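You operate a simulated robot arm through the tools that you are given. There is no shell and no other tool. Be economical: measure what you need, move in short steps, check, and stop when the job is done.

You run a simulated robot arm. Do the job below in one go: nothing can be reset, and whatever is moved stays where it is left.

TASK
Get the dark block out of jammed press five on to the ledge.
Fine: hand mode, reset, upper plate up, sliding tray out; end in auto.

The check looks at the end state, three seconds after you hand in, the way a careful person would. Anything else that was tipped, shoved, dropped, spilled or broken makes it a failure.

THE ROBOT
A 6-joint arm with a fingered hand, fixed in place. Base frame: the origin is at the foot of the arm, x ahead of it, y to its left, z up. Units: m, degrees, N and s.
With the tool pointing down near the work surface it reaches from about 0.36 to 0.94 m from the base axis. Its first joint turns from -166.0 to 166.0 degrees. Payload 5 kg.
Tool frame: the origin (TCP) lies between the finger pads and is the grasp point; the fingertips stand 0.037 m ahead of it; z points along the fingers, y is the line along which they close. Largest opening 0.124 m; the body of the gripper starts 0.043 m behind the TCP. The gripper is a hand of 3 fingers: y runs from the thumb to the fingers, the wrist lies at [-0.021, -0.125, -0.215] in the tool frame, and closing takes about 1.5 s.
Orientation is that of the tool frame in the base frame, as a unit quaternion [x, y, z, w]. With the fingers straight down and the wrist toward the robot, the tool's x, y and z point along [0, 1, 0], [1, 0, 0] and [0, 0, -1] of the base frame.

THE INTERFACE
- The arm moves only by the tool nudge_tool. Its argument "series" is one flat list of numbers, 6 for each row, row after row: the shift along the base's x, y, z in m, then the turn, a rotation vector about the base's x, y, z in degrees. In form: [dx, dy, dz, rx, ry, rz, dx, dy, dz, rx, ry, rz, ...]. A call has 1 to 8 rows; each row shifts and turns the commanded pose from where the row before left it. "jaw" is the opening, from 0 (shut) to 1 (fully open), set as the call begins (left out, the last holds). A row lasts 0.2 s, in which the tool goes at most 0.05 m and 8.6 degrees; a call with a longer step from one row to the next is refused whole, and so is a gripper value outside its range. Where a pose cannot be reached the arm comes as near as it can. A force on the tool above 40 N (or 10 N above the force at the start of the call, whichever is more), or a blocked arm, ends the call early, and 0.2 s more pass. The fingers move at their own pace (about 0.072 m/s each) and stop on an object; they squeeze with about 28 N. The grip force told is the motor's: it shows also when the fingers shut on nothing. Time passes only in rows, and 0.2 s behind the last, so rows that do not move let the fingers close. It gives the time, the measured TCP pose, the force on the tool (base axes), the opening and the grip force at its end, in the units of the frame above (readings bear some noise), with the torque about the TCP (base axes, N m) and any sound that the robot's microphone picked up, and new pictures: "pictures" is both (left out), scene, wrist or none.
- Cameras (640 x 400 px; columns grow to the right, rows downward): "scene" is fixed at [0.4005, 0.5001, 1.8758]; the picture's right is [-0.88, -0.48, 0.00], its down [-0.29, 0.53, -0.79] and it looks along [0.38, -0.70, -0.61] (base axes); focal length 221 px, centre (320, 200). "wrist" rides on the gripper at [0.072, -0.104, -0.154] in the tool frame; the picture's right is [-0.83, 0.26, -0.49], its down [-0.51, -0.72, 0.47] and it looks along [-0.23, 0.64, 0.73] (tool axes); focal length 243 px, centre (320, 200). There is no depth. A picture from a camera that has moved, and an enlarged one, comes with that camera's place and axes in the base frame and with its lens.
- set_fingers(index, middle, thumb_bend, thumb_turn): sets how far each is bent, from 0 (flat) to 1 (curled in); at 0.3 the hand is open as for a grip, at 0.7 the pads meet at the TCP. One left out holds its place. A second passes; each finger stops where it meets its share of the squeeze, and holds until it gets a number again. A gripper value or a shape takes the hand back. It gives what a move gives, with no picture; readings hold the bend of each and the force on the fingers (four entries, about 0 where the hand has none), thumb and palm. thumb_turn goes from beside the hand (0) to across from the fingers (1), as for a grip.
- preshape(shape): the hand has 3 fingers and takes this shape, open, in about a second: jaw (thumb against the fingers, like two jaws); tri (thumb and two fingers); tip (a fingertip pinch); poke (one finger out to press); point (the index stretched); flat (the hand flat); cup (the hand cupped); fist (a fist). The gripper value then closes the fingers along that shape, each until it touches; the sizes above hold for jaw. It gives what a move gives, with no picture.
- inspect(camera, box): a new picture of the part [left, top, right, bottom] of that camera's present view, enlarged. No time passes.
- sign_off(): hands the job in; it is judged then, once.

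Go step by step. Nothing tells you positions but the pictures and the camera data: compare them with the known pose of the tool, close in by small moves and look again before you grip or let go. The budget is 120 turns and 200 pictures, counting those below and the enlarged ones. Unless the task says otherwise, let go and move clear before handing in, and close with one line.

The tools are called after ">>>" as a command line: name --argument value ..., lists and objects as JSON in quotes. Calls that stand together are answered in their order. nudge_tool: Moves the arm, as the interface text tells. Its arguments: {"type":"object","properties":{"series":{"type":"array","items":{"type":"number"}},"jaw":{"type":"number"},"pictures":{"type":"string","enum":["both","scene","wrist","none"]}},"required":["series"]} The other tools are called the same way: preshape (shape) gives the hand a shape; set_fingers (index, middle, thumb_bend, thumb_turn) moves the fingers one by one; inspect (camera, box) takes an enlarged picture of a part of a camera's view; sign_off () hands the job in.

At the start:

```text
time: 0.0
ee_pos: [0.5108, -0.5413, 1.6556]
ee_rot: [0.707, 0.707, -0.001, -0.001]
ft_force: [-1.1, -0.9, 0.2]
wrist_torque: [0.03, 0.0, 0.03]
finger_gap: 0.1234
finger_force: 0.0
shape: jaw
bend: [0.3, 0.3, 0.3, 0.98]
finger forces: [0.0, 0.0, 0.0, 0.0, 0.0, 0.0]
```

scene: 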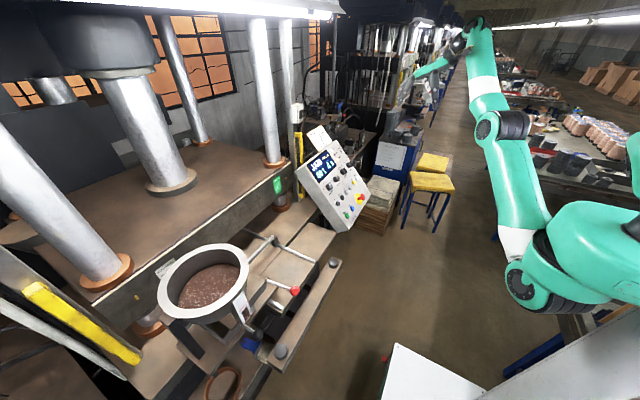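
wrist: 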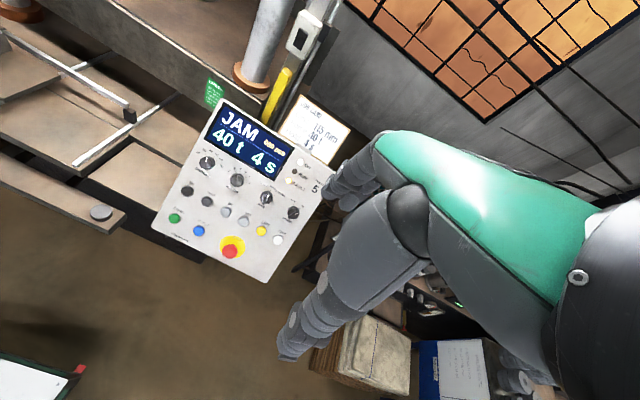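

I see a press with a control panel (display "JAM, 40 t 4 s"), a pan on the left and possibly a sliding tray. I'll take enlarged looks at the panel and the press first.

>>> inspect --camera "wrist" --box '[140, 90, 350, 290]'

>>> inspect --camera "scene" --box '[280, 110, 400, 240]'

>>> inspect --camera "scene" --box '[100, 170, 360, 400]'

```text
2.00 times, centred on (245, 190) of wrist
camera zoom: at [0.407, -0.47, 1.8103], right [0.26, -0.83, 0.49], down [-0.72, -0.51, -0.47], along [0.64, -0.23, -0.73], focal length 485 px, centre (470, 220)
```

zoom: 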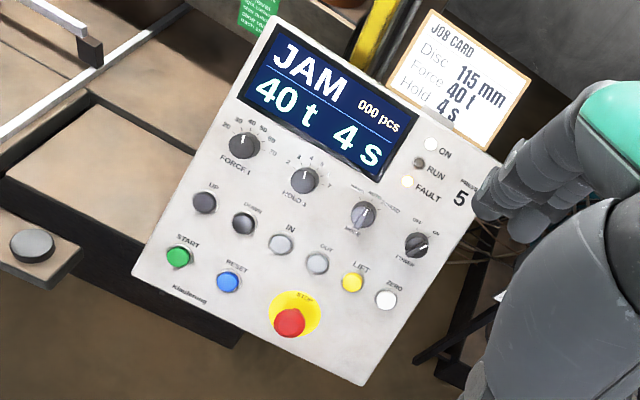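

```text
3.08 times, centred on (340, 175) of scene
camera zoom: at [0.4005, 0.5001, 1.8758], right [-0.88, -0.48, 0.0], down [-0.29, 0.53, -0.79], along [0.38, -0.7, -0.61], focal length 681 px, centre (258, 277)
```

zoom: 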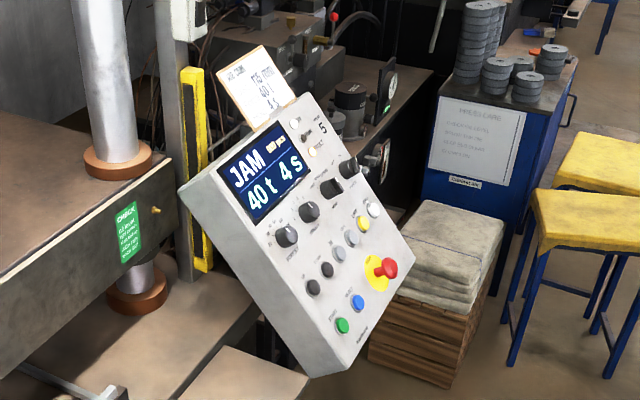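

```text
1.74 times, centred on (230, 285) of scene
camera zoom: at [0.4005, 0.5001, 1.8758], right [-0.88, -0.48, 0.0], down [-0.29, 0.53, -0.79], along [0.38, -0.7, -0.61], focal length 385 px, centre (476, 52)
```

zoom: 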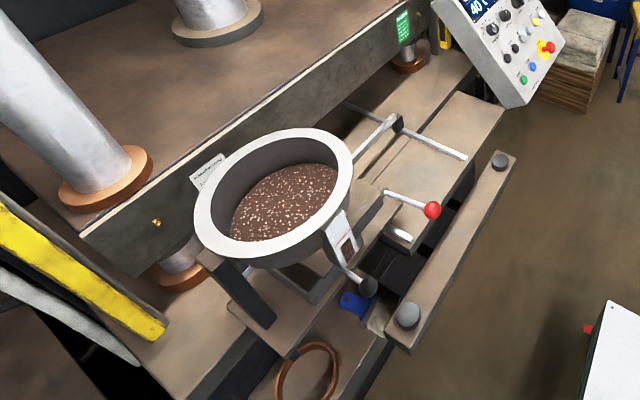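

The panel labels need a closer look, and so does the region where the block may be.

>>> inspect --camera "wrist" --box '[240, 160, 310, 250]'

>>> inspect --camera "scene" --box '[200, 260, 350, 370]'

>>> inspect --camera "wrist" --box '[0, 0, 220, 240]'

>>> inspect --camera "wrist" --box '[150, 130, 250, 250]'

```text
4.44 times, centred on (275, 205) of wrist
camera zoom: at [0.407, -0.47, 1.8103], right [0.26, -0.83, 0.49], down [-0.72, -0.51, -0.47], along [0.64, -0.23, -0.73], focal length 1078 px, centre (520, 178)
```

zoom: 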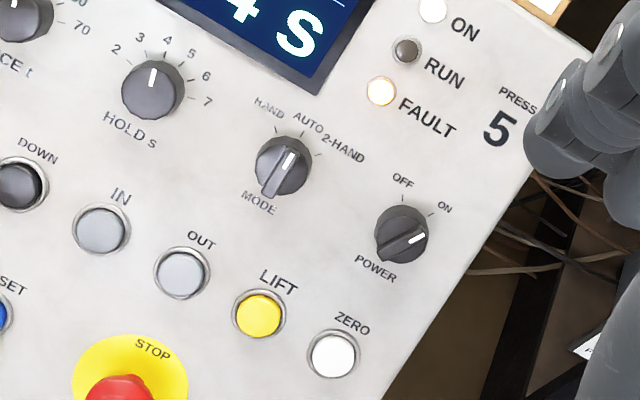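

```text
3.64 times, centred on (275, 315) of scene
camera zoom: at [0.4005, 0.5001, 1.8758], right [-0.88, -0.48, 0.0], down [-0.29, 0.53, -0.79], along [0.38, -0.7, -0.61], focal length 804 px, centre (484, -218)
```

zoom: 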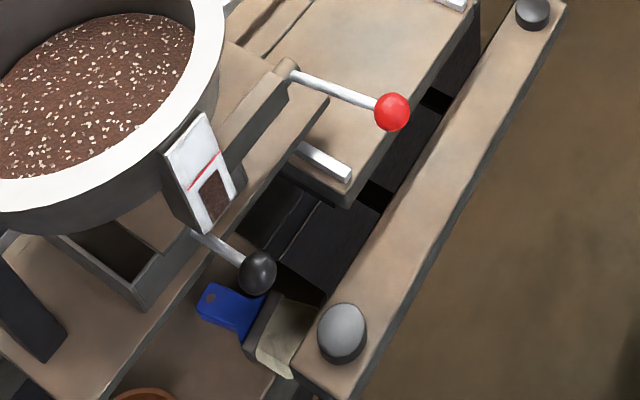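

```text
1.67 times, centred on (110, 120) of wrist
camera zoom: at [0.407, -0.47, 1.8103], right [0.26, -0.83, 0.49], down [-0.72, -0.51, -0.47], along [0.64, -0.23, -0.73], focal length 404 px, centre (670, 333)
```

zoom: 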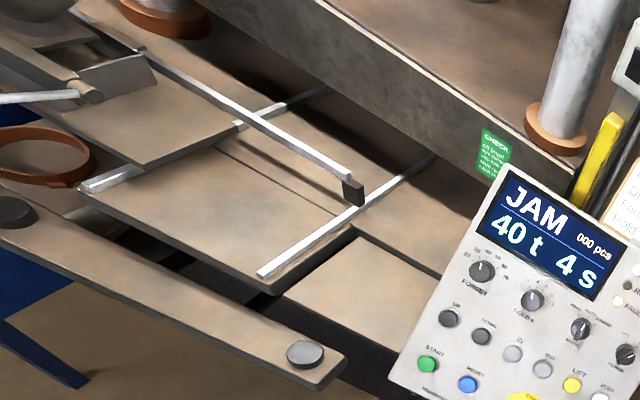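

```text
3.33 times, centred on (200, 190) of wrist
camera zoom: at [0.407, -0.47, 1.8103], right [0.26, -0.83, 0.49], down [-0.72, -0.51, -0.47], along [0.64, -0.23, -0.73], focal length 809 px, centre (720, 233)
```

zoom: 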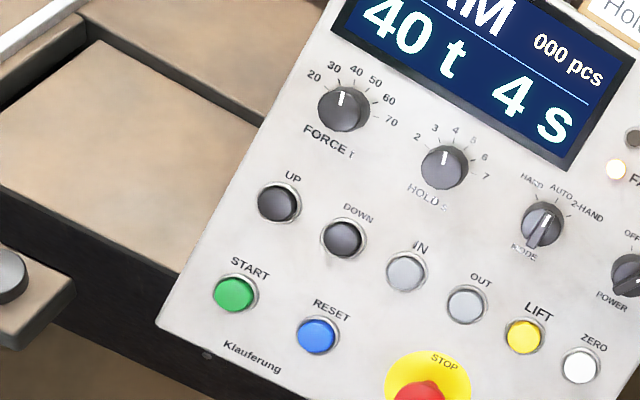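

I triangulated the panel: its face runs along -y and tilts about 52°, with START near (0.686,-0.32,1.12) and POWER near (0.796,-0.58,1.26). I'll read the green CHECK sign and the area under the upper plate, then set the poke shape.

>>> inspect --camera "wrist" --box '[200, 70, 230, 120]'

>>> inspect --camera "scene" --box '[240, 160, 320, 260]'

>>> preshape --shape "poke"

```text
8.00 times, centred on (215, 95) of wrist
camera zoom: at [0.407, -0.47, 1.8103], right [0.26, -0.83, 0.49], down [-0.72, -0.51, -0.47], along [0.64, -0.23, -0.73], focal length 1941 px, centre (1160, 1040)
```

zoom: 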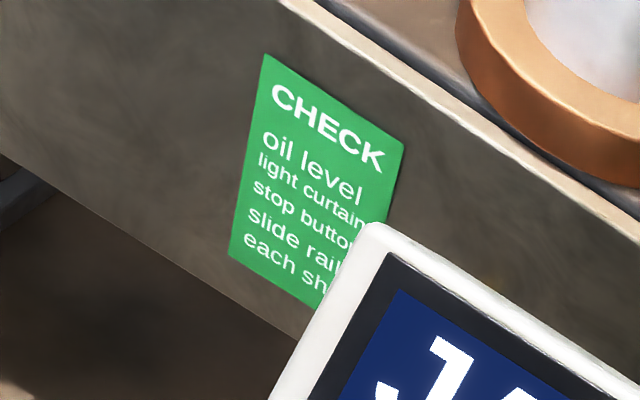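

```text
4.00 times, centred on (280, 210) of scene
camera zoom: at [0.4005, 0.5001, 1.8758], right [-0.88, -0.48, 0.0], down [-0.29, 0.53, -0.79], along [0.38, -0.7, -0.61], focal length 885 px, centre (480, 160)
```

zoom: 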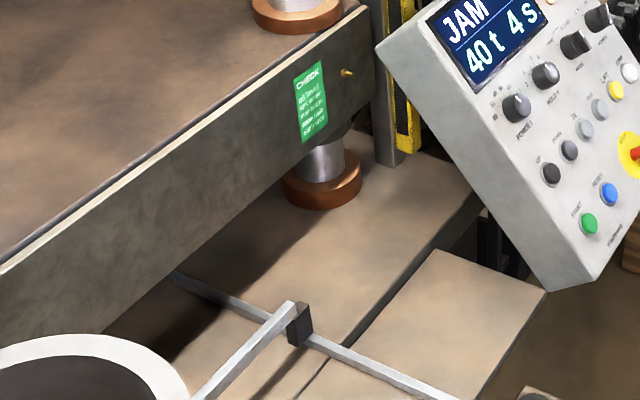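

```text
time: 0.9
ee_pos: [0.5107, -0.5403, 1.6552]
ee_rot: [0.707, 0.707, 0.0, 0.0]
ft_force: [0.0, -0.5, -0.9]
wrist_torque: [0.02, 0.03, 0.01]
finger_gap: 0.0
finger_force: 0.1
shape: poke
bend: [0.7, 0.7, 1.0, 1.0]
finger forces: [0.0, 0.0, 0.0, 0.0, 0.0, 0.0]
```

Mode knob is at about (0.794,-0.498,1.264), set to AUTO (middle), with HAND about 42° counter-clockwise. I'll pitch the tool to face the panel and stand off from the knob.

>>> preshape --shape "jaw"

>>> nudge_tool --series '[0.02, 0.006, -0.04, 0, -7.5, 0, 0.02, 0.006, -0.04, 0, -7.5, 0, 0.02, 0.006, -0.04, 0, -7.5, 0, 0.02, 0.006, -0.04, 0, -7.5, 0, 0.02, 0.006, -0.04, 0, -7.5, 0, 0.02, 0.006, -0.04, 0, -7.5, 0, 0.02, 0.006, -0.04, 0, -7.5, 0]'

```text
time: 1.8
ee_pos: [0.5111, -0.5425, 1.656]
ee_rot: [0.707, 0.707, 0.0, 0.0]
ft_force: [-0.3, 0.1, -0.3]
wrist_torque: [0.0, -0.07, -0.02]
finger_gap: 0.1237
finger_force: 0.1
shape: jaw
bend: [0.3, 0.3, 0.3, 0.98]
finger forces: [0.0, 0.0, 0.0, 0.0, 0.0, 0.0]
```

```text
time: 3.4
ee_pos: [0.6557, -0.4963, 1.376]
ee_rot: [0.634, 0.633, 0.313, 0.314]
ft_force: [0.2, 0.1, 0.5]
wrist_torque: [-0.03, 0.01, -0.01]
finger_gap: 0.1241
finger_force: 0.0
shape: jaw
bend: [0.3, 0.3, 0.3, 0.97]
finger forces: [0.1, 0.0, 0.1, 0.0, 0.0, 0.0]
camera wrist: at [0.4705, -0.4251, 1.3866], right [-0.23, -0.83, 0.51], down [-0.06, -0.51, -0.86], along [0.97, -0.23, 0.07], focal length 243 px, centre (320, 200)
```

scene: 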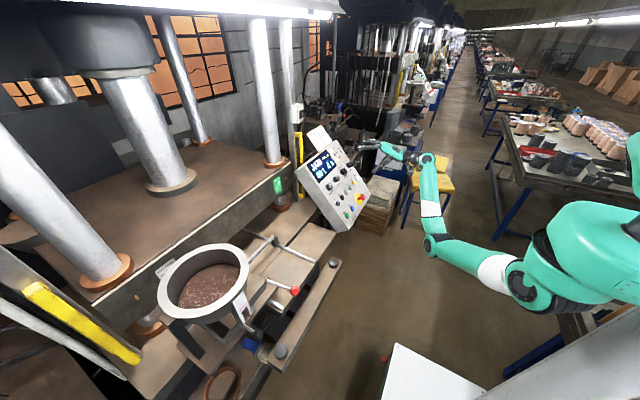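
wrist: 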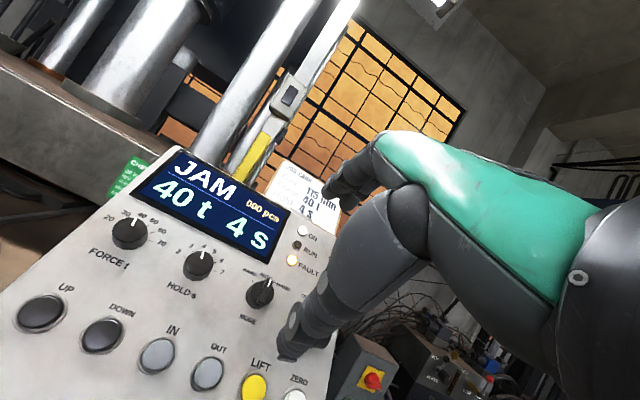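

The re-projection confirms the knob location. I'll roll the hand 90° about its own axis so the fingers close sideways on the knob bar.

>>> nudge_tool --series '[0, 0, 0, 6.5, 0, -4.97, 0, 0, 0, 6.5, 0, -4.97, 0, 0, 0, 6.5, 0, -4.97, 0, 0, 0, 6.5, 0, -4.97, 0, 0, 0, 6.5, 0, -4.97, 0, 0, 0, 6.5, 0, -4.97]' --pictures "none"

>>> nudge_tool --series '[0, 0, 0, 6.5, 0, -4.97, 0, 0, 0, 6.5, 0, -4.97, 0, 0, 0, 6.5, 0, -4.97, 0, 0, 0, 6.5, 0, -4.97, 0, 0, 0, 6.5, 0, -4.97]' --jaw 0.6

```text
time: 4.8
ee_pos: [0.6506, -0.5002, 1.3758]
ee_rot: [0.841, 0.312, 0.415, 0.154]
ft_force: [-0.9, 0.3, 0.6]
wrist_torque: [0.03, -0.02, 0.01]
finger_gap: 0.1238
finger_force: 0.1
shape: jaw
bend: [0.3, 0.3, 0.3, 0.97]
finger forces: [0.0, 0.0, 0.1, 0.0, 0.0, 0.0]
```

```text
time: 6.0
ee_pos: [0.6519, -0.4996, 1.3757]
ee_rot: [0.896, -0.001, 0.443, -0.001]
ft_force: [-0.1, -0.1, 0.5]
wrist_torque: [0.03, 0.03, 0.04]
finger_gap: 0.0751
finger_force: 0.0
shape: jaw
bend: [0.73, 0.41, 0.64, 1.0]
finger forces: [0.0, 0.0, 0.0, 0.0, 0.1, 0.0]
camera wrist: at [0.5734, -0.3969, 1.5281], right [-0.9, -0.26, -0.36], down [0.07, 0.72, -0.69], along [0.44, -0.64, -0.63], focal length 243 px, centre (320, 200)
```

scene: 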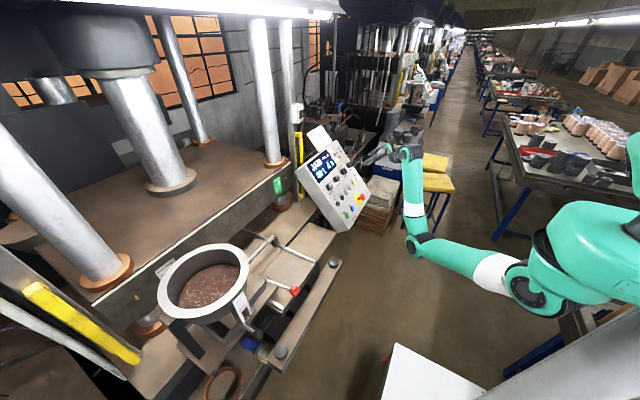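
wrist: 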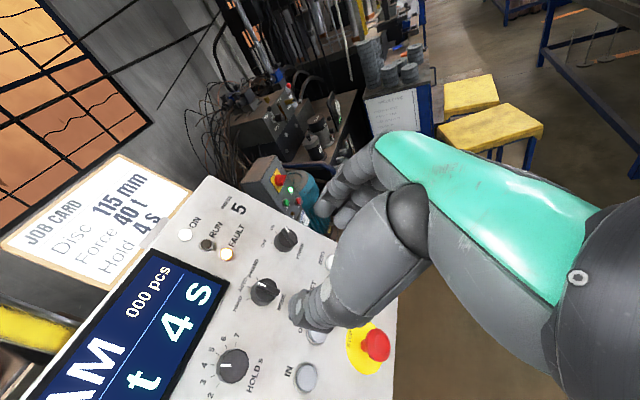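

The line of approach meets the knob. I'll advance toward it with the fingers at a partial opening and watch.

>>> nudge_tool --series '[0.032, 0.001, -0.025, 0, 0, 0, 0.032, 0, -0.025, 0, 0, 0, 0, 0, 0, 0, 0, 0]' --pictures "wrist"

>>> inspect --camera "wrist" --box '[200, 140, 420, 380]'

>>> inspect --camera "scene" --box '[300, 120, 440, 240]'

```text
time: 6.8
ee_pos: [0.7157, -0.4998, 1.3233]
ee_rot: [0.896, 0.0, 0.443, -0.001]
ft_force: [0.0, 0.0, 0.9]
wrist_torque: [0.01, 0.01, -0.02]
finger_gap: 0.075
finger_force: 0.1
shape: jaw
bend: [0.73, 0.41, 0.64, 1.0]
finger forces: [0.1, 0.0, 0.0, 0.0, 0.1, 0.1]
camera wrist: at [0.6379, -0.3975, 1.475], right [-0.9, -0.26, -0.36], down [0.07, 0.72, -0.69], along [0.44, -0.64, -0.63], focal length 243 px, centre (320, 200)
```

wrist: 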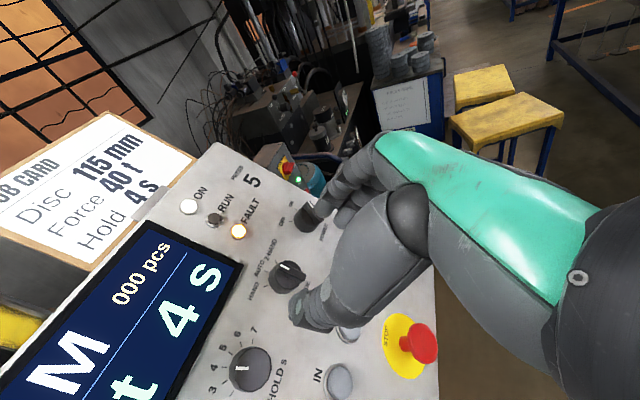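

```text
1.67 times, centred on (310, 260) of wrist
camera zoom: at [0.6379, -0.3975, 1.475], right [-0.9, -0.26, -0.36], down [0.07, 0.72, -0.69], along [0.44, -0.64, -0.63], focal length 404 px, centre (337, 100)
```

zoom: 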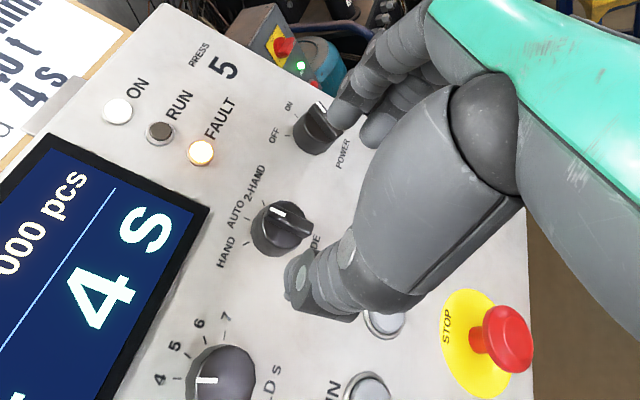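

```text
3.33 times, centred on (370, 180) of scene
camera zoom: at [0.4005, 0.5001, 1.8758], right [-0.88, -0.48, 0.0], down [-0.29, 0.53, -0.79], along [0.38, -0.7, -0.61], focal length 737 px, centre (153, 267)
```

zoom: 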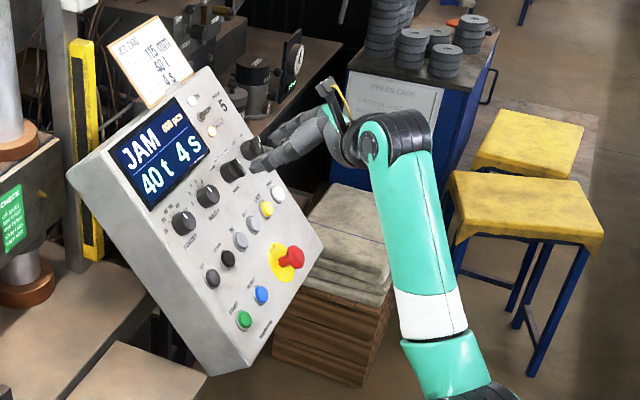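

The thumb and fingers straddle the knob axis. I'll advance further.

>>> nudge_tool --series '[0.024, 0.001, -0.018, 0, 0, 0, 0.024, 0, -0.019, 0, 0, 0]' --pictures "none"

>>> inspect --camera "wrist" --box '[200, 140, 420, 380]'

>>> inspect --camera "scene" --box '[320, 140, 390, 200]'

```text
time: 7.4
ee_pos: [0.764, -0.4986, 1.2869]
ee_rot: [0.897, 0.0, 0.443, -0.001]
ft_force: [-0.5, 0.3, 0.0]
wrist_torque: [0.0, -0.01, 0.03]
finger_gap: 0.0749
finger_force: 0.0
shape: jaw
bend: [0.73, 0.41, 0.64, 1.0]
finger forces: [0.0, 0.0, 0.1, 0.0, 0.0, 0.0]
```

```text
1.67 times, centred on (310, 260) of wrist
camera zoom: at [0.6861, -0.396, 1.4386], right [-0.89, -0.26, -0.36], down [0.07, 0.72, -0.69], along [0.44, -0.64, -0.63], focal length 404 px, centre (337, 100)
```

zoom: 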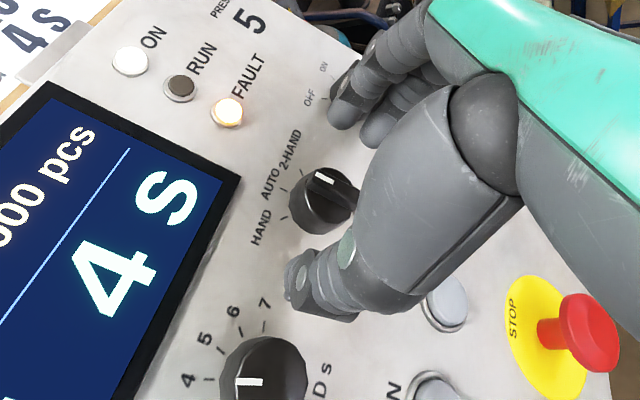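

```text
6.67 times, centred on (355, 170) of scene
camera zoom: at [0.4005, 0.5001, 1.8758], right [-0.88, -0.48, 0.0], down [-0.29, 0.53, -0.79], along [0.38, -0.7, -0.61], focal length 1475 px, centre (87, 400)
```

zoom: 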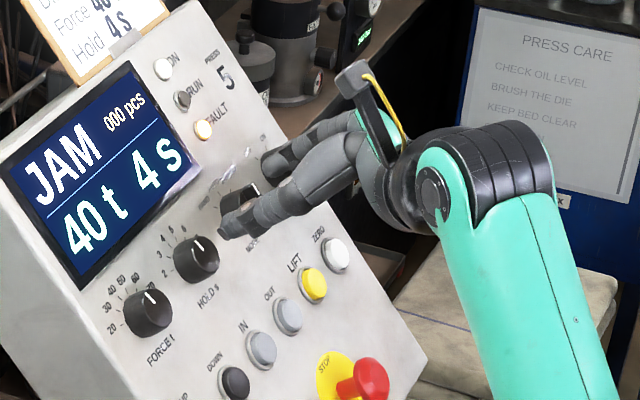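

Fingertips are level with the knob top. I'll go about 15 mm deeper and then close.

>>> nudge_tool --series '[0.012, 0, -0.009, 0, 0, 0]' --pictures "none"

>>> nudge_tool --series '[0, 0, 0, 0, 0, 0, 0, 0, 0, 0, 0, 0, 0, 0, 0, 0, 0, 0, 0, 0, 0, 0, 0, 0, 0, 0, 0, 0, 0, 0]' --jaw 0.15 --pictures "none"

>>> inspect --camera "wrist" --box '[200, 140, 420, 380]'

```text
time: 7.8
ee_pos: [0.7755, -0.4976, 1.2785]
ee_rot: [0.897, 0.0, 0.443, 0.0]
ft_force: [-0.5, 0.9, -0.5]
wrist_torque: [0.03, -0.01, -0.06]
finger_gap: 0.0744
finger_force: 0.1
shape: jaw
bend: [0.73, 0.41, 0.64, 1.0]
finger forces: [0.0, 1.6, 0.0, 0.1, 0.0, 0.0]
```

```text
time: 9.0
ee_pos: [0.7762, -0.4972, 1.2777]
ee_rot: [0.896, 0.001, 0.443, -0.002]
ft_force: [2.0, 1.4, 0.0]
wrist_torque: [0.0, -0.04, 0.03]
finger_gap: 0.0229
finger_force: 27.6
shape: jaw
bend: [0.73, 0.6, 0.74, 1.0]
finger forces: [14.4, 7.8, 0.0, 0.0, 24.7, 0.0]
```

```text
1.67 times, centred on (310, 260) of wrist
camera zoom: at [0.6987, -0.3946, 1.4299], right [-0.9, -0.26, -0.36], down [0.07, 0.72, -0.69], along [0.44, -0.64, -0.63], focal length 404 px, centre (337, 100)
```

zoom: 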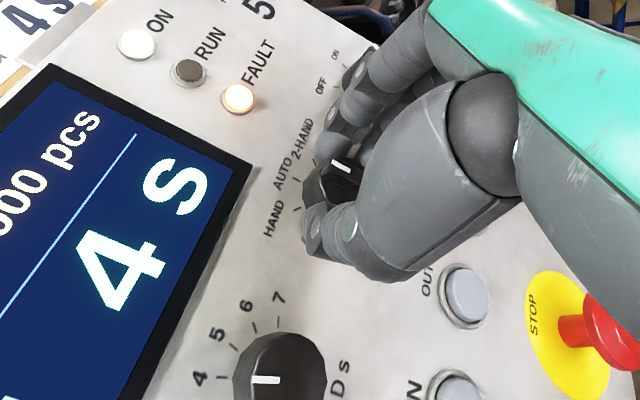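

The knob is gripped (gap 23 mm). I'll turn it counter-clockwise toward HAND.

>>> nudge_tool --series '[0, 0, 0, -6.68, 0, 5.1, 0, 0, 0, -6.68, 0, 5.1, 0, 0, 0, -6.68, 0, 5.1, 0, 0, 0, -6.68, 0, 5.1, 0, 0, 0, -6.68, 0, 5.1]' --pictures "none"

>>> inspect --camera "wrist" --box '[200, 140, 420, 380]'

```text
time: 10.2
ee_pos: [0.777, -0.4969, 1.2784]
ee_rot: [0.837, 0.323, 0.413, 0.158]
ft_force: [-3.9, 12.0, -9.2]
wrist_torque: [0.34, 0.39, 0.38]
finger_gap: 0.0228
finger_force: 27.7
shape: jaw
bend: [0.73, 0.61, 0.74, 1.0]
finger forces: [12.0, 5.8, 0.0, 0.0, 32.9, 0.0]
```

```text
1.67 times, centred on (310, 260) of wrist
camera zoom: at [0.6447, -0.3723, 1.3602], right [-0.66, -0.75, -0.05], down [-0.15, 0.2, -0.97], along [0.74, -0.63, -0.24], focal length 404 px, centre (337, 100)
```

zoom: 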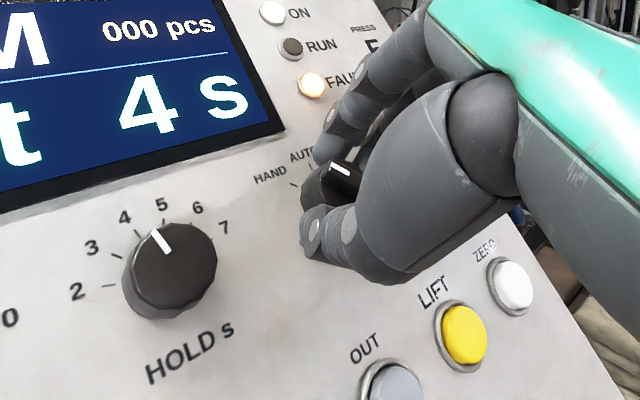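

The knob now points to HAND. I'll open and back straight out.

>>> nudge_tool --series '[0, 0, 0, 0, 0, 0, 0, 0, 0, 0, 0, 0, 0, 0, 0, 0, 0, 0, 0, 0, 0, 0, 0, 0]' --jaw 0.6 --pictures "none"

>>> nudge_tool --series '[-0.036, 0, 0.028, 0, 0, 0, -0.036, 0, 0.028, 0, 0, 0, -0.036, 0, 0.028, 0, 0, 0]' --pictures "wrist"

>>> inspect --camera "wrist" --box '[100, 140, 380, 360]'

```text
time: 11.2
ee_pos: [0.7759, -0.4975, 1.2798]
ee_rot: [0.837, 0.321, 0.413, 0.159]
ft_force: [0.6, 0.1, 1.2]
wrist_torque: [0.0, -0.01, -0.02]
finger_gap: 0.074
finger_force: 0.1
shape: jaw
bend: [0.73, 0.41, 0.65, 1.0]
finger forces: [0.0, 0.1, 0.1, 0.1, 0.0, 0.1]
```

```text
time: 12.0
ee_pos: [0.6711, -0.4964, 1.3633]
ee_rot: [0.837, 0.321, 0.413, 0.157]
ft_force: [0.7, 0.9, 0.0]
wrist_torque: [-0.01, -0.02, 0.0]
finger_gap: 0.0743
finger_force: 0.0
shape: jaw
bend: [0.73, 0.41, 0.65, 1.0]
finger forces: [0.1, 0.0, 0.1, 0.0, 0.0, 0.1]
camera wrist: at [0.5394, -0.3721, 1.4454], right [-0.66, -0.75, -0.05], down [-0.15, 0.2, -0.97], along [0.74, -0.63, -0.24], focal length 243 px, centre (320, 200)
```

wrist: 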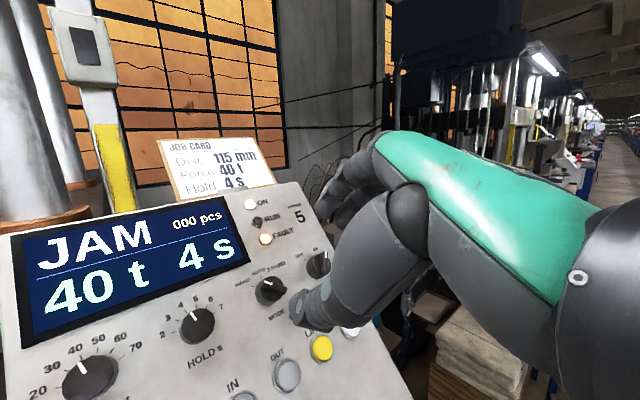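

```text
1.82 times, centred on (240, 250) of wrist
camera zoom: at [0.5394, -0.3721, 1.4454], right [-0.66, -0.75, -0.05], down [-0.15, 0.2, -0.97], along [0.74, -0.63, -0.24], focal length 441 px, centre (466, 109)
```

zoom: 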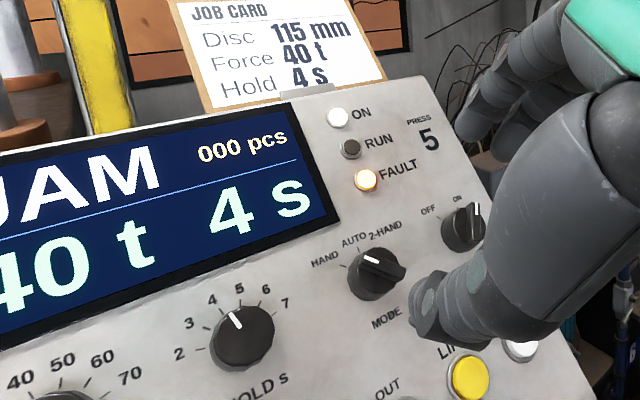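

Mode appears at HAND. Now the poke shape for pressing RESET; I'll look at where its tip is.

>>> preshape --shape "poke"

>>> inspect --camera "wrist" --box '[180, 100, 500, 400]'

>>> inspect --camera "scene" --box '[320, 110, 440, 200]'

```text
time: 12.9
ee_pos: [0.6711, -0.4965, 1.3643]
ee_rot: [0.837, 0.322, 0.414, 0.158]
ft_force: [-0.5, 0.0, -0.7]
wrist_torque: [0.04, 0.02, 0.0]
finger_gap: 0.0
finger_force: 0.0
shape: poke
bend: [0.7, 0.7, 1.0, 1.0]
finger forces: [0.0, 0.1, 0.1, 0.1, 0.0, 0.0]
```

```text
1.33 times, centred on (340, 250) of wrist
camera zoom: at [0.5397, -0.3722, 1.4452], right [-0.66, -0.75, -0.05], down [-0.15, 0.2, -0.97], along [0.74, -0.63, -0.24], focal length 324 px, centre (293, 133)
```

zoom: 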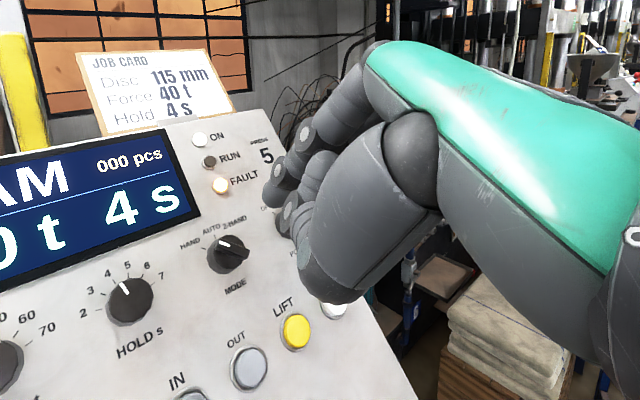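

```text
4.44 times, centred on (380, 155) of scene
camera zoom: at [0.4005, 0.5001, 1.8758], right [-0.88, -0.48, 0.0], down [-0.29, 0.53, -0.79], along [0.38, -0.7, -0.61], focal length 983 px, centre (53, 400)
```

zoom: 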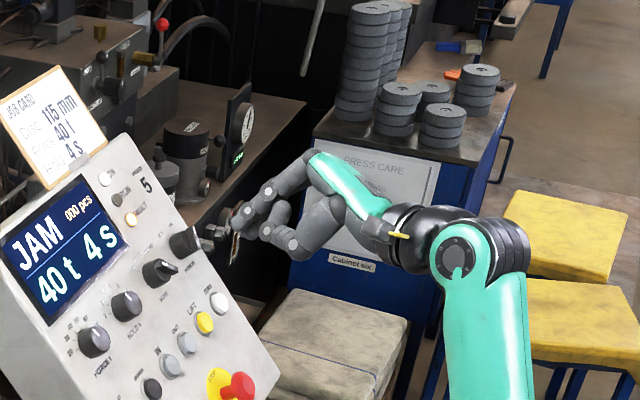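

Poke leaves both fingers close together. I'll curl the middle finger so only the index protrudes, then look.

>>> set_fingers --middle 1.0 --index 0.6

>>> inspect --camera "wrist" --box '[180, 100, 500, 400]'

>>> inspect --camera "scene" --box '[360, 120, 420, 180]'

```text
time: 13.9
ee_pos: [0.6712, -0.4968, 1.3645]
ee_rot: [0.837, 0.322, 0.413, 0.159]
ft_force: [0.0, -0.3, 0.4]
wrist_torque: [-0.01, 0.02, -0.01]
finger_gap: 0.05
finger_force: 0.1
shape: fingers
bend: [0.6, 1.0, 1.0, 1.0]
finger forces: [0.0, 0.0, 0.0, 0.1, 0.0, 0.0]
```

```text
1.33 times, centred on (340, 250) of wrist
camera zoom: at [0.5395, -0.3721, 1.4454], right [-0.66, -0.75, -0.05], down [-0.15, 0.2, -0.97], along [0.74, -0.63, -0.24], focal length 324 px, centre (293, 133)
```

zoom: 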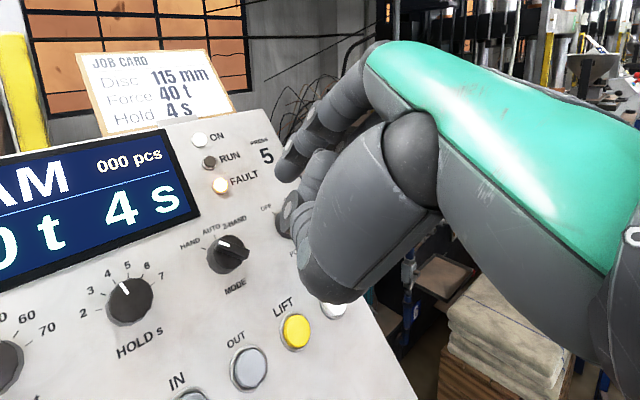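

```text
6.67 times, centred on (390, 150) of scene
camera zoom: at [0.4005, 0.5001, 1.8758], right [-0.88, -0.48, 0.0], down [-0.29, 0.53, -0.79], along [0.38, -0.7, -0.61], focal length 1475 px, centre (-147, 533)
```

zoom: 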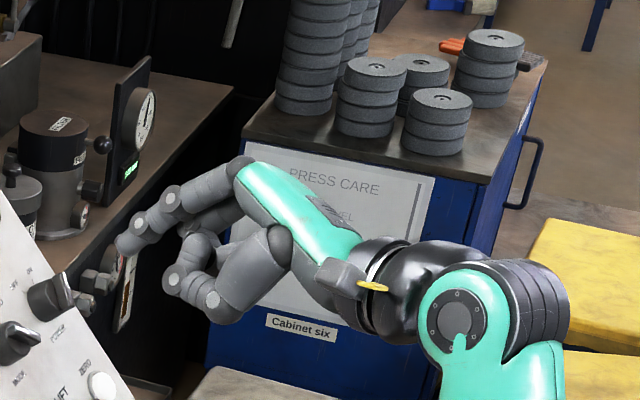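

Now only the index protrudes; its tip is about (0.714,-0.511,1.362). RESET is near (0.6875,-0.392,1.119), so I'll move the tip to 5 cm in front of it.

>>> nudge_tool --series '[-0.0111, 0.0199, -0.0355, 0, 0, 0, -0.0111, 0.0199, -0.0355, 0, 0, 0, -0.0111, 0.0199, -0.0355, 0, 0, 0, -0.0111, 0.0199, -0.0355, 0, 0, 0, -0.0111, 0.0199, -0.0355, 0, 0, 0, -0.0111, 0.0199, -0.0355, 0, 0, 0]'

>>> inspect --camera "scene" --box '[310, 160, 390, 240]'

>>> inspect --camera "wrist" --box '[180, 100, 440, 400]'

```text
time: 15.3
ee_pos: [0.6001, -0.3802, 1.1504]
ee_rot: [0.838, 0.321, 0.413, 0.159]
ft_force: [0.1, -0.5, -0.3]
wrist_torque: [0.02, -0.02, 0.0]
finger_gap: 0.0499
finger_force: 0.1
shape: fingers
bend: [0.6, 1.0, 1.0, 1.0]
finger forces: [0.0, 0.0, 0.0, 0.0, 0.0, 0.0]
camera wrist: at [0.4673, -0.2552, 1.2334], right [-0.66, -0.75, -0.05], down [-0.15, 0.2, -0.97], along [0.74, -0.63, -0.24], focal length 243 px, centre (320, 200)
```

scene: 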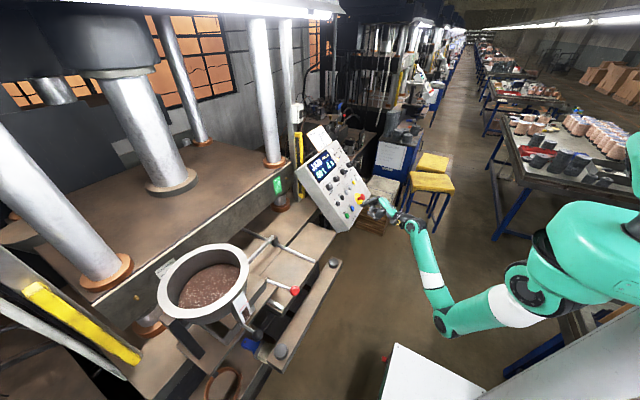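
wrist: 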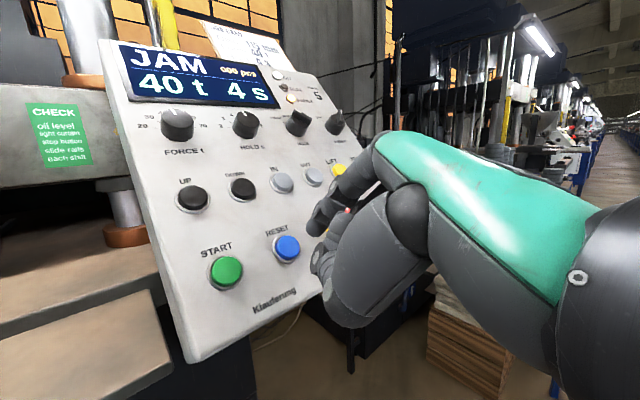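

```text
5.00 times, centred on (350, 200) of scene
camera zoom: at [0.4005, 0.5001, 1.8758], right [-0.88, -0.48, 0.0], down [-0.29, 0.53, -0.79], along [0.38, -0.7, -0.61], focal length 1106 px, centre (170, 200)
```

zoom: 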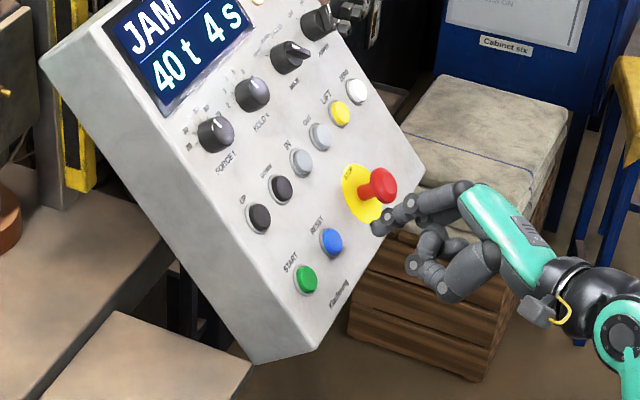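

```text
1.33 times, centred on (310, 250) of wrist
camera zoom: at [0.4673, -0.2552, 1.2334], right [-0.66, -0.75, -0.05], down [-0.15, 0.2, -0.97], along [0.74, -0.63, -0.24], focal length 324 px, centre (333, 133)
```

zoom: 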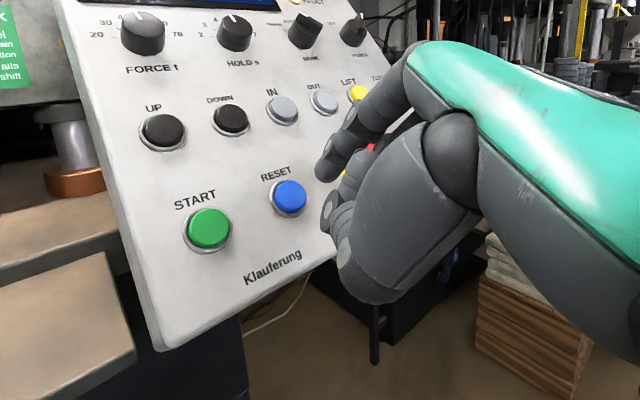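

Tip is about 6 cm off RESET and aligned within 3 mm. I'll advance and press gently, then watch the reaction.

>>> nudge_tool --series '[0.0225, -0.0025, -0.014, 0, 0, 0, 0.02, 0, -0.0153, 0, 0, 0]' --pictures "none"

>>> inspect --camera "wrist" --box '[220, 180, 360, 290]'

>>> inspect --camera "scene" --box '[320, 180, 370, 230]'

```text
time: 15.9
ee_pos: [0.6402, -0.3802, 1.1243]
ee_rot: [0.837, 0.322, 0.414, 0.159]
ft_force: [-3.6, -0.7, 1.7]
wrist_torque: [0.0, -0.05, -0.08]
finger_gap: 0.0499
finger_force: 1.9
shape: fingers
bend: [0.6, 1.0, 1.0, 1.0]
finger forces: [3.4, 0.1, 0.0, 0.0, 0.0, 0.0]
heard: click
```

```text
3.64 times, centred on (290, 235) of wrist
camera zoom: at [0.5085, -0.2557, 1.2057], right [-0.66, -0.75, -0.05], down [-0.15, 0.2, -0.97], along [0.74, -0.63, -0.24], focal length 882 px, centre (429, 73)
```

zoom: 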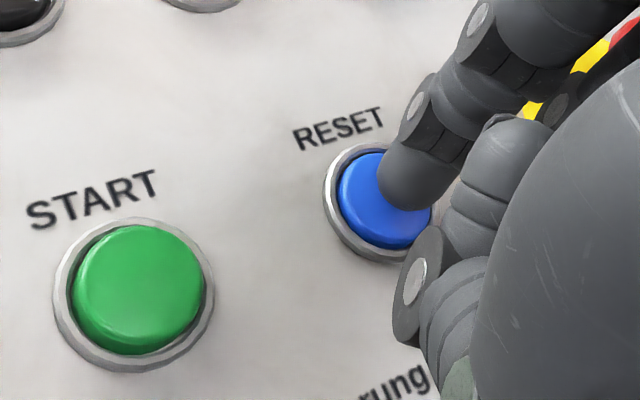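

```text
8.00 times, centred on (345, 205) of scene
camera zoom: at [0.4005, 0.5001, 1.8758], right [-0.88, -0.48, 0.0], down [-0.29, 0.53, -0.79], along [0.38, -0.7, -0.61], focal length 1770 px, centre (120, 160)
```

zoom: 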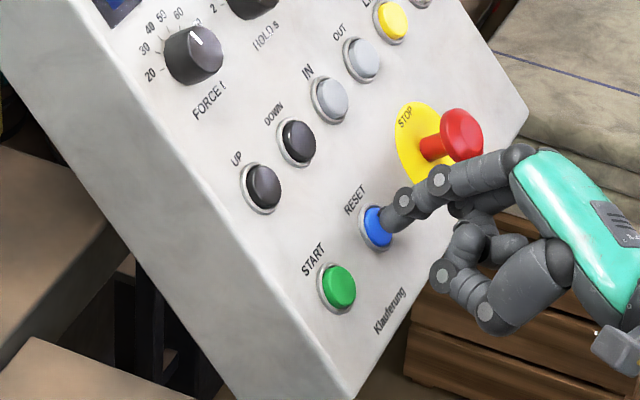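

A click was heard. I'll back off and check the display and fault lamp.

>>> nudge_tool --series '[-0.036, 0, 0.028, 0, 0, 0, 0, 0, 0, 0, 0, 0]' --pictures "none"

>>> inspect --camera "wrist" --box '[90, 20, 370, 200]'

```text
time: 16.5
ee_pos: [0.6043, -0.3813, 1.1505]
ee_rot: [0.837, 0.322, 0.413, 0.159]
ft_force: [-0.3, -0.2, -0.2]
wrist_torque: [0.03, 0.0, 0.02]
finger_gap: 0.0499
finger_force: 0.1
shape: fingers
bend: [0.6, 1.0, 1.0, 1.0]
finger forces: [0.1, 0.0, 0.1, 0.0, 0.0, 0.0]
```

```text
2.22 times, centred on (230, 110) of wrist
camera zoom: at [0.4727, -0.2559, 1.2314], right [-0.66, -0.75, -0.05], down [-0.15, 0.2, -0.97], along [0.74, -0.63, -0.24], focal length 539 px, centre (520, 400)
```

zoom: 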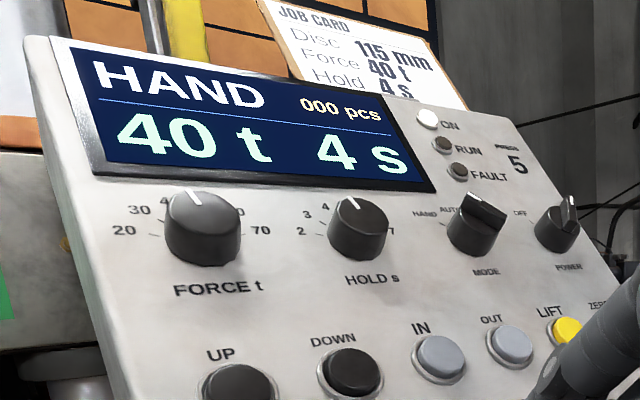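

Display now reads HAND and the fault lamp is off. Next, UP at about (0.740,-0.315,1.187).

>>> nudge_tool --series '[0.019, 0.0271, 0.0223, 0, 0, 0, 0.019, 0.0271, 0.0223, 0, 0, 0, 0.019, 0.0271, 0.0223, 0, 0, 0]' --pictures "none"

>>> inspect --camera "wrist" --box '[180, 100, 440, 400]'

>>> inspect --camera "scene" --box '[320, 160, 370, 220]'

```text
time: 17.3
ee_pos: [0.6629, -0.2989, 1.2188]
ee_rot: [0.837, 0.321, 0.414, 0.158]
ft_force: [-0.1, 0.5, 0.1]
wrist_torque: [0.0, 0.0, 0.0]
finger_gap: 0.05
finger_force: 0.0
shape: fingers
bend: [0.6, 1.0, 1.0, 1.0]
finger forces: [0.1, 0.1, 0.0, 0.0, 0.1, 0.1]
```

```text
1.33 times, centred on (310, 250) of wrist
camera zoom: at [0.5308, -0.1748, 1.3013], right [-0.66, -0.75, -0.05], down [-0.15, 0.2, -0.97], along [0.74, -0.63, -0.24], focal length 324 px, centre (333, 133)
```

zoom: 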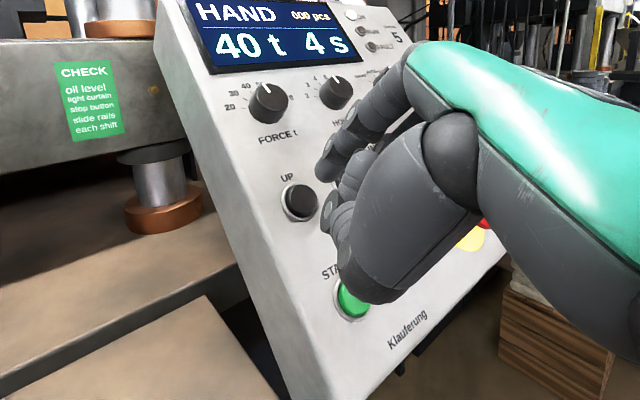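

```text
6.67 times, centred on (345, 190) of scene
camera zoom: at [0.4005, 0.5001, 1.8758], right [-0.88, -0.48, 0.0], down [-0.29, 0.53, -0.79], along [0.38, -0.7, -0.61], focal length 1475 px, centre (153, 267)
```

zoom: 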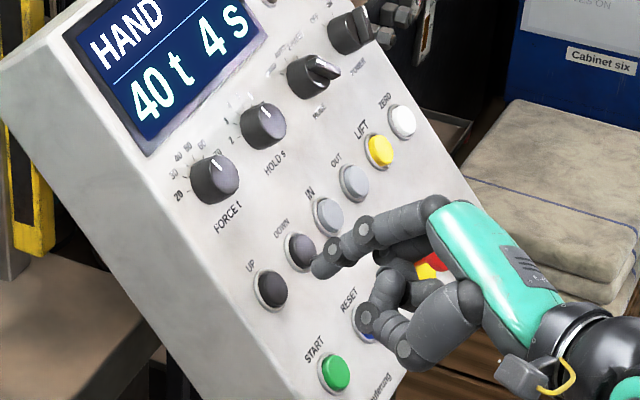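

Aligned; I'll advance onto UP, shifting 4 mm left, and hold.

>>> nudge_tool --series '[0.016, 0.004, -0.012, 0, 0, 0, 0.016, 0, -0.0125, 0, 0, 0, 0, 0, 0, 0, 0, 0]' --pictures "none"

>>> inspect --camera "wrist" --box '[180, 160, 340, 320]'

```text
time: 18.1
ee_pos: [0.6954, -0.2953, 1.1949]
ee_rot: [0.837, 0.321, 0.413, 0.159]
ft_force: [-1.0, 0.3, 0.5]
wrist_torque: [-0.01, -0.03, -0.03]
finger_gap: 0.0495
finger_force: 0.7
shape: fingers
bend: [0.6, 1.0, 1.0, 1.0]
finger forces: [1.2, 0.0, 0.0, 0.0, 0.0, 0.0]
```

```text
2.50 times, centred on (260, 240) of wrist
camera zoom: at [0.5643, -0.1715, 1.276], right [-0.66, -0.75, -0.05], down [-0.15, 0.2, -0.97], along [0.74, -0.63, -0.24], focal length 606 px, centre (470, 100)
```

zoom: 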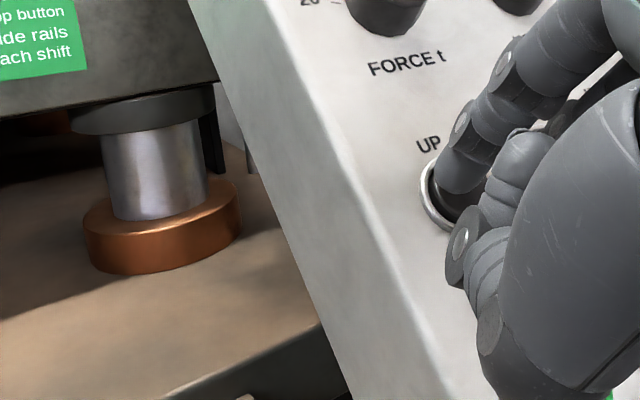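

Touching with 1 N; I'll press a few mm deeper and hold to see whether the plate rises.

>>> nudge_tool --series '[0.004, 0, -0.003, 0, 0, 0, 0, 0, 0, 0, 0, 0, 0, 0, 0, 0, 0, 0, 0, 0, 0, 0, 0, 0]' --pictures "wrist"

```text
time: 19.1
ee_pos: [0.699, -0.2953, 1.1901]
ee_rot: [0.837, 0.321, 0.414, 0.158]
ft_force: [-10.4, -1.8, 7.6]
wrist_torque: [-0.07, -0.34, -0.21]
finger_gap: 0.0502
finger_force: 6.8
shape: fingers
bend: [0.6, 1.0, 1.0, 1.0]
finger forces: [13.3, 0.0, 0.0, 0.0, 0.0, 0.0]
heard: click
camera wrist: at [0.5678, -0.1711, 1.2727], right [-0.66, -0.75, -0.05], down [-0.15, 0.2, -0.97], along [0.74, -0.63, -0.24], focal length 243 px, centre (320, 200)
```

wrist: 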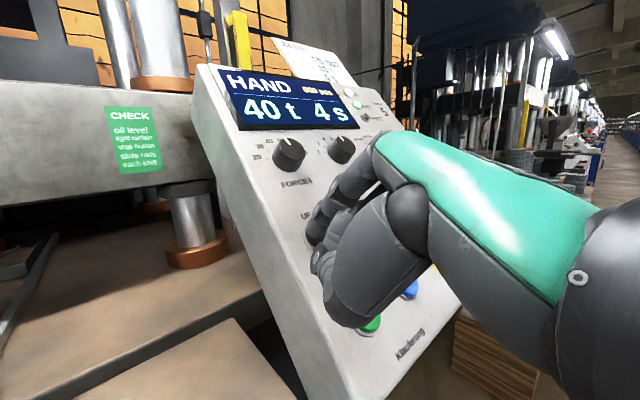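

The RUN lamp is on and the plate seems to be moving; I'll keep holding.

>>> nudge_tool --series '[0, 0, 0, 0, 0, 0, 0, 0, 0, 0, 0, 0, 0, 0, 0, 0, 0, 0, 0, 0, 0, 0, 0, 0, 0, 0, 0, 0, 0, 0, 0, 0, 0, 0, 0, 0, 0, 0, 0, 0, 0, 0, 0, 0, 0, 0, 0, 0]'

```text
time: 20.9
ee_pos: [0.6987, -0.296, 1.1922]
ee_rot: [0.837, 0.322, 0.414, 0.158]
ft_force: [-11.3, -1.2, 10.0]
wrist_torque: [-0.16, -0.39, -0.25]
finger_gap: 0.0501
finger_force: 7.3
shape: fingers
bend: [0.6, 1.0, 1.0, 1.0]
finger forces: [14.5, 0.1, 0.0, 0.1, 0.1, 0.1]
camera wrist: at [0.5678, -0.171, 1.2725], right [-0.66, -0.75, -0.05], down [-0.15, 0.2, -0.97], along [0.74, -0.63, -0.24], focal length 243 px, centre (320, 200)
```

scene: 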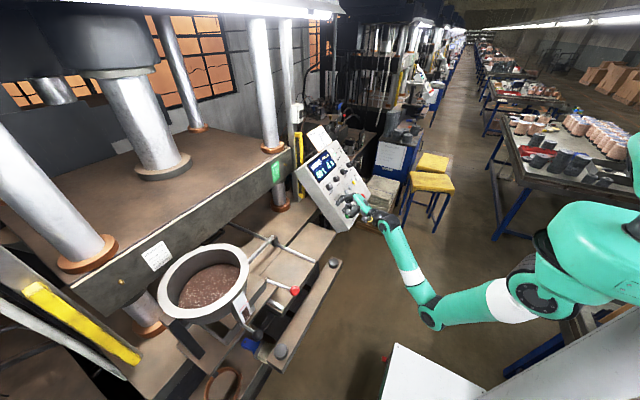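
wrist: 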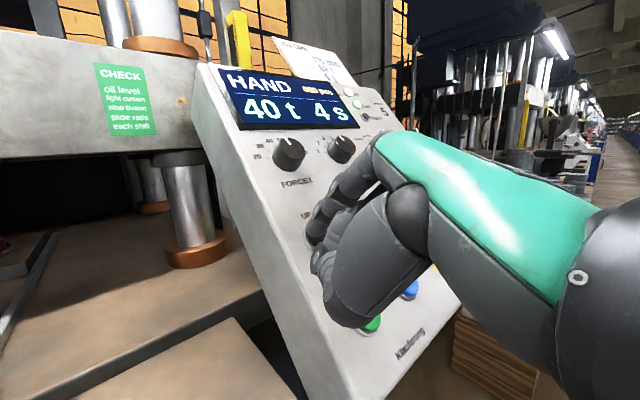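

The plate is rising. I'll hold longer.

>>> nudge_tool --series '[0, 0, 0, 0, 0, 0, 0, 0, 0, 0, 0, 0, 0, 0, 0, 0, 0, 0, 0, 0, 0, 0, 0, 0, 0, 0, 0, 0, 0, 0, 0, 0, 0, 0, 0, 0, 0, 0, 0, 0, 0, 0, 0, 0, 0, 0, 0, 0]' --pictures "none"

>>> nudge_tool --series '[0, 0, 0, 0, 0, 0, 0, 0, 0, 0, 0, 0, 0, 0, 0, 0, 0, 0, 0, 0, 0, 0, 0, 0, 0, 0, 0, 0, 0, 0, 0, 0, 0, 0, 0, 0, 0, 0, 0, 0, 0, 0, 0, 0, 0, 0, 0, 0]'

```text
time: 22.7
ee_pos: [0.7003, -0.2954, 1.1914]
ee_rot: [0.837, 0.32, 0.413, 0.159]
ft_force: [-10.3, -2.0, 8.6]
wrist_torque: [-0.15, -0.47, -0.22]
finger_gap: 0.05
finger_force: 7.6
shape: fingers
bend: [0.6, 1.0, 1.0, 1.0]
finger forces: [14.5, 0.0, 0.0, 0.1, 0.0, 0.0]
```

```text
time: 24.5
ee_pos: [0.6984, -0.2955, 1.1917]
ee_rot: [0.837, 0.321, 0.414, 0.158]
ft_force: [-11.3, -1.0, 9.8]
wrist_torque: [-0.1, -0.43, -0.18]
finger_gap: 0.0499
finger_force: 7.3
shape: fingers
bend: [0.6, 1.0, 1.0, 1.0]
finger forces: [14.5, 0.1, 0.1, 0.0, 0.0, 0.0]
camera wrist: at [0.5678, -0.171, 1.2725], right [-0.66, -0.75, -0.05], down [-0.15, 0.2, -0.97], along [0.74, -0.63, -0.24], focal length 243 px, centre (320, 200)
```

scene: 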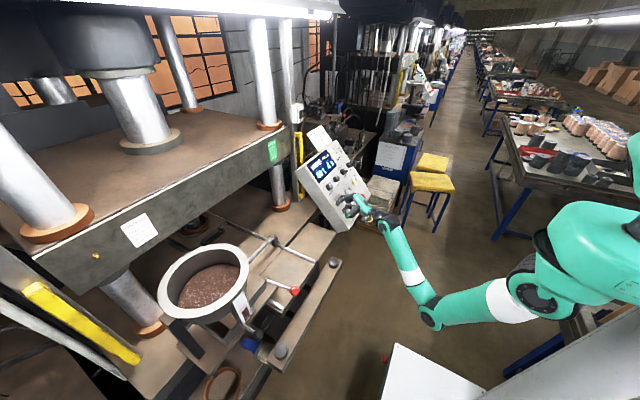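
wrist: 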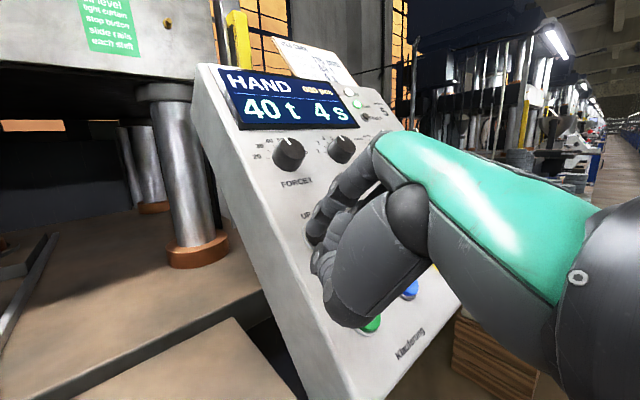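

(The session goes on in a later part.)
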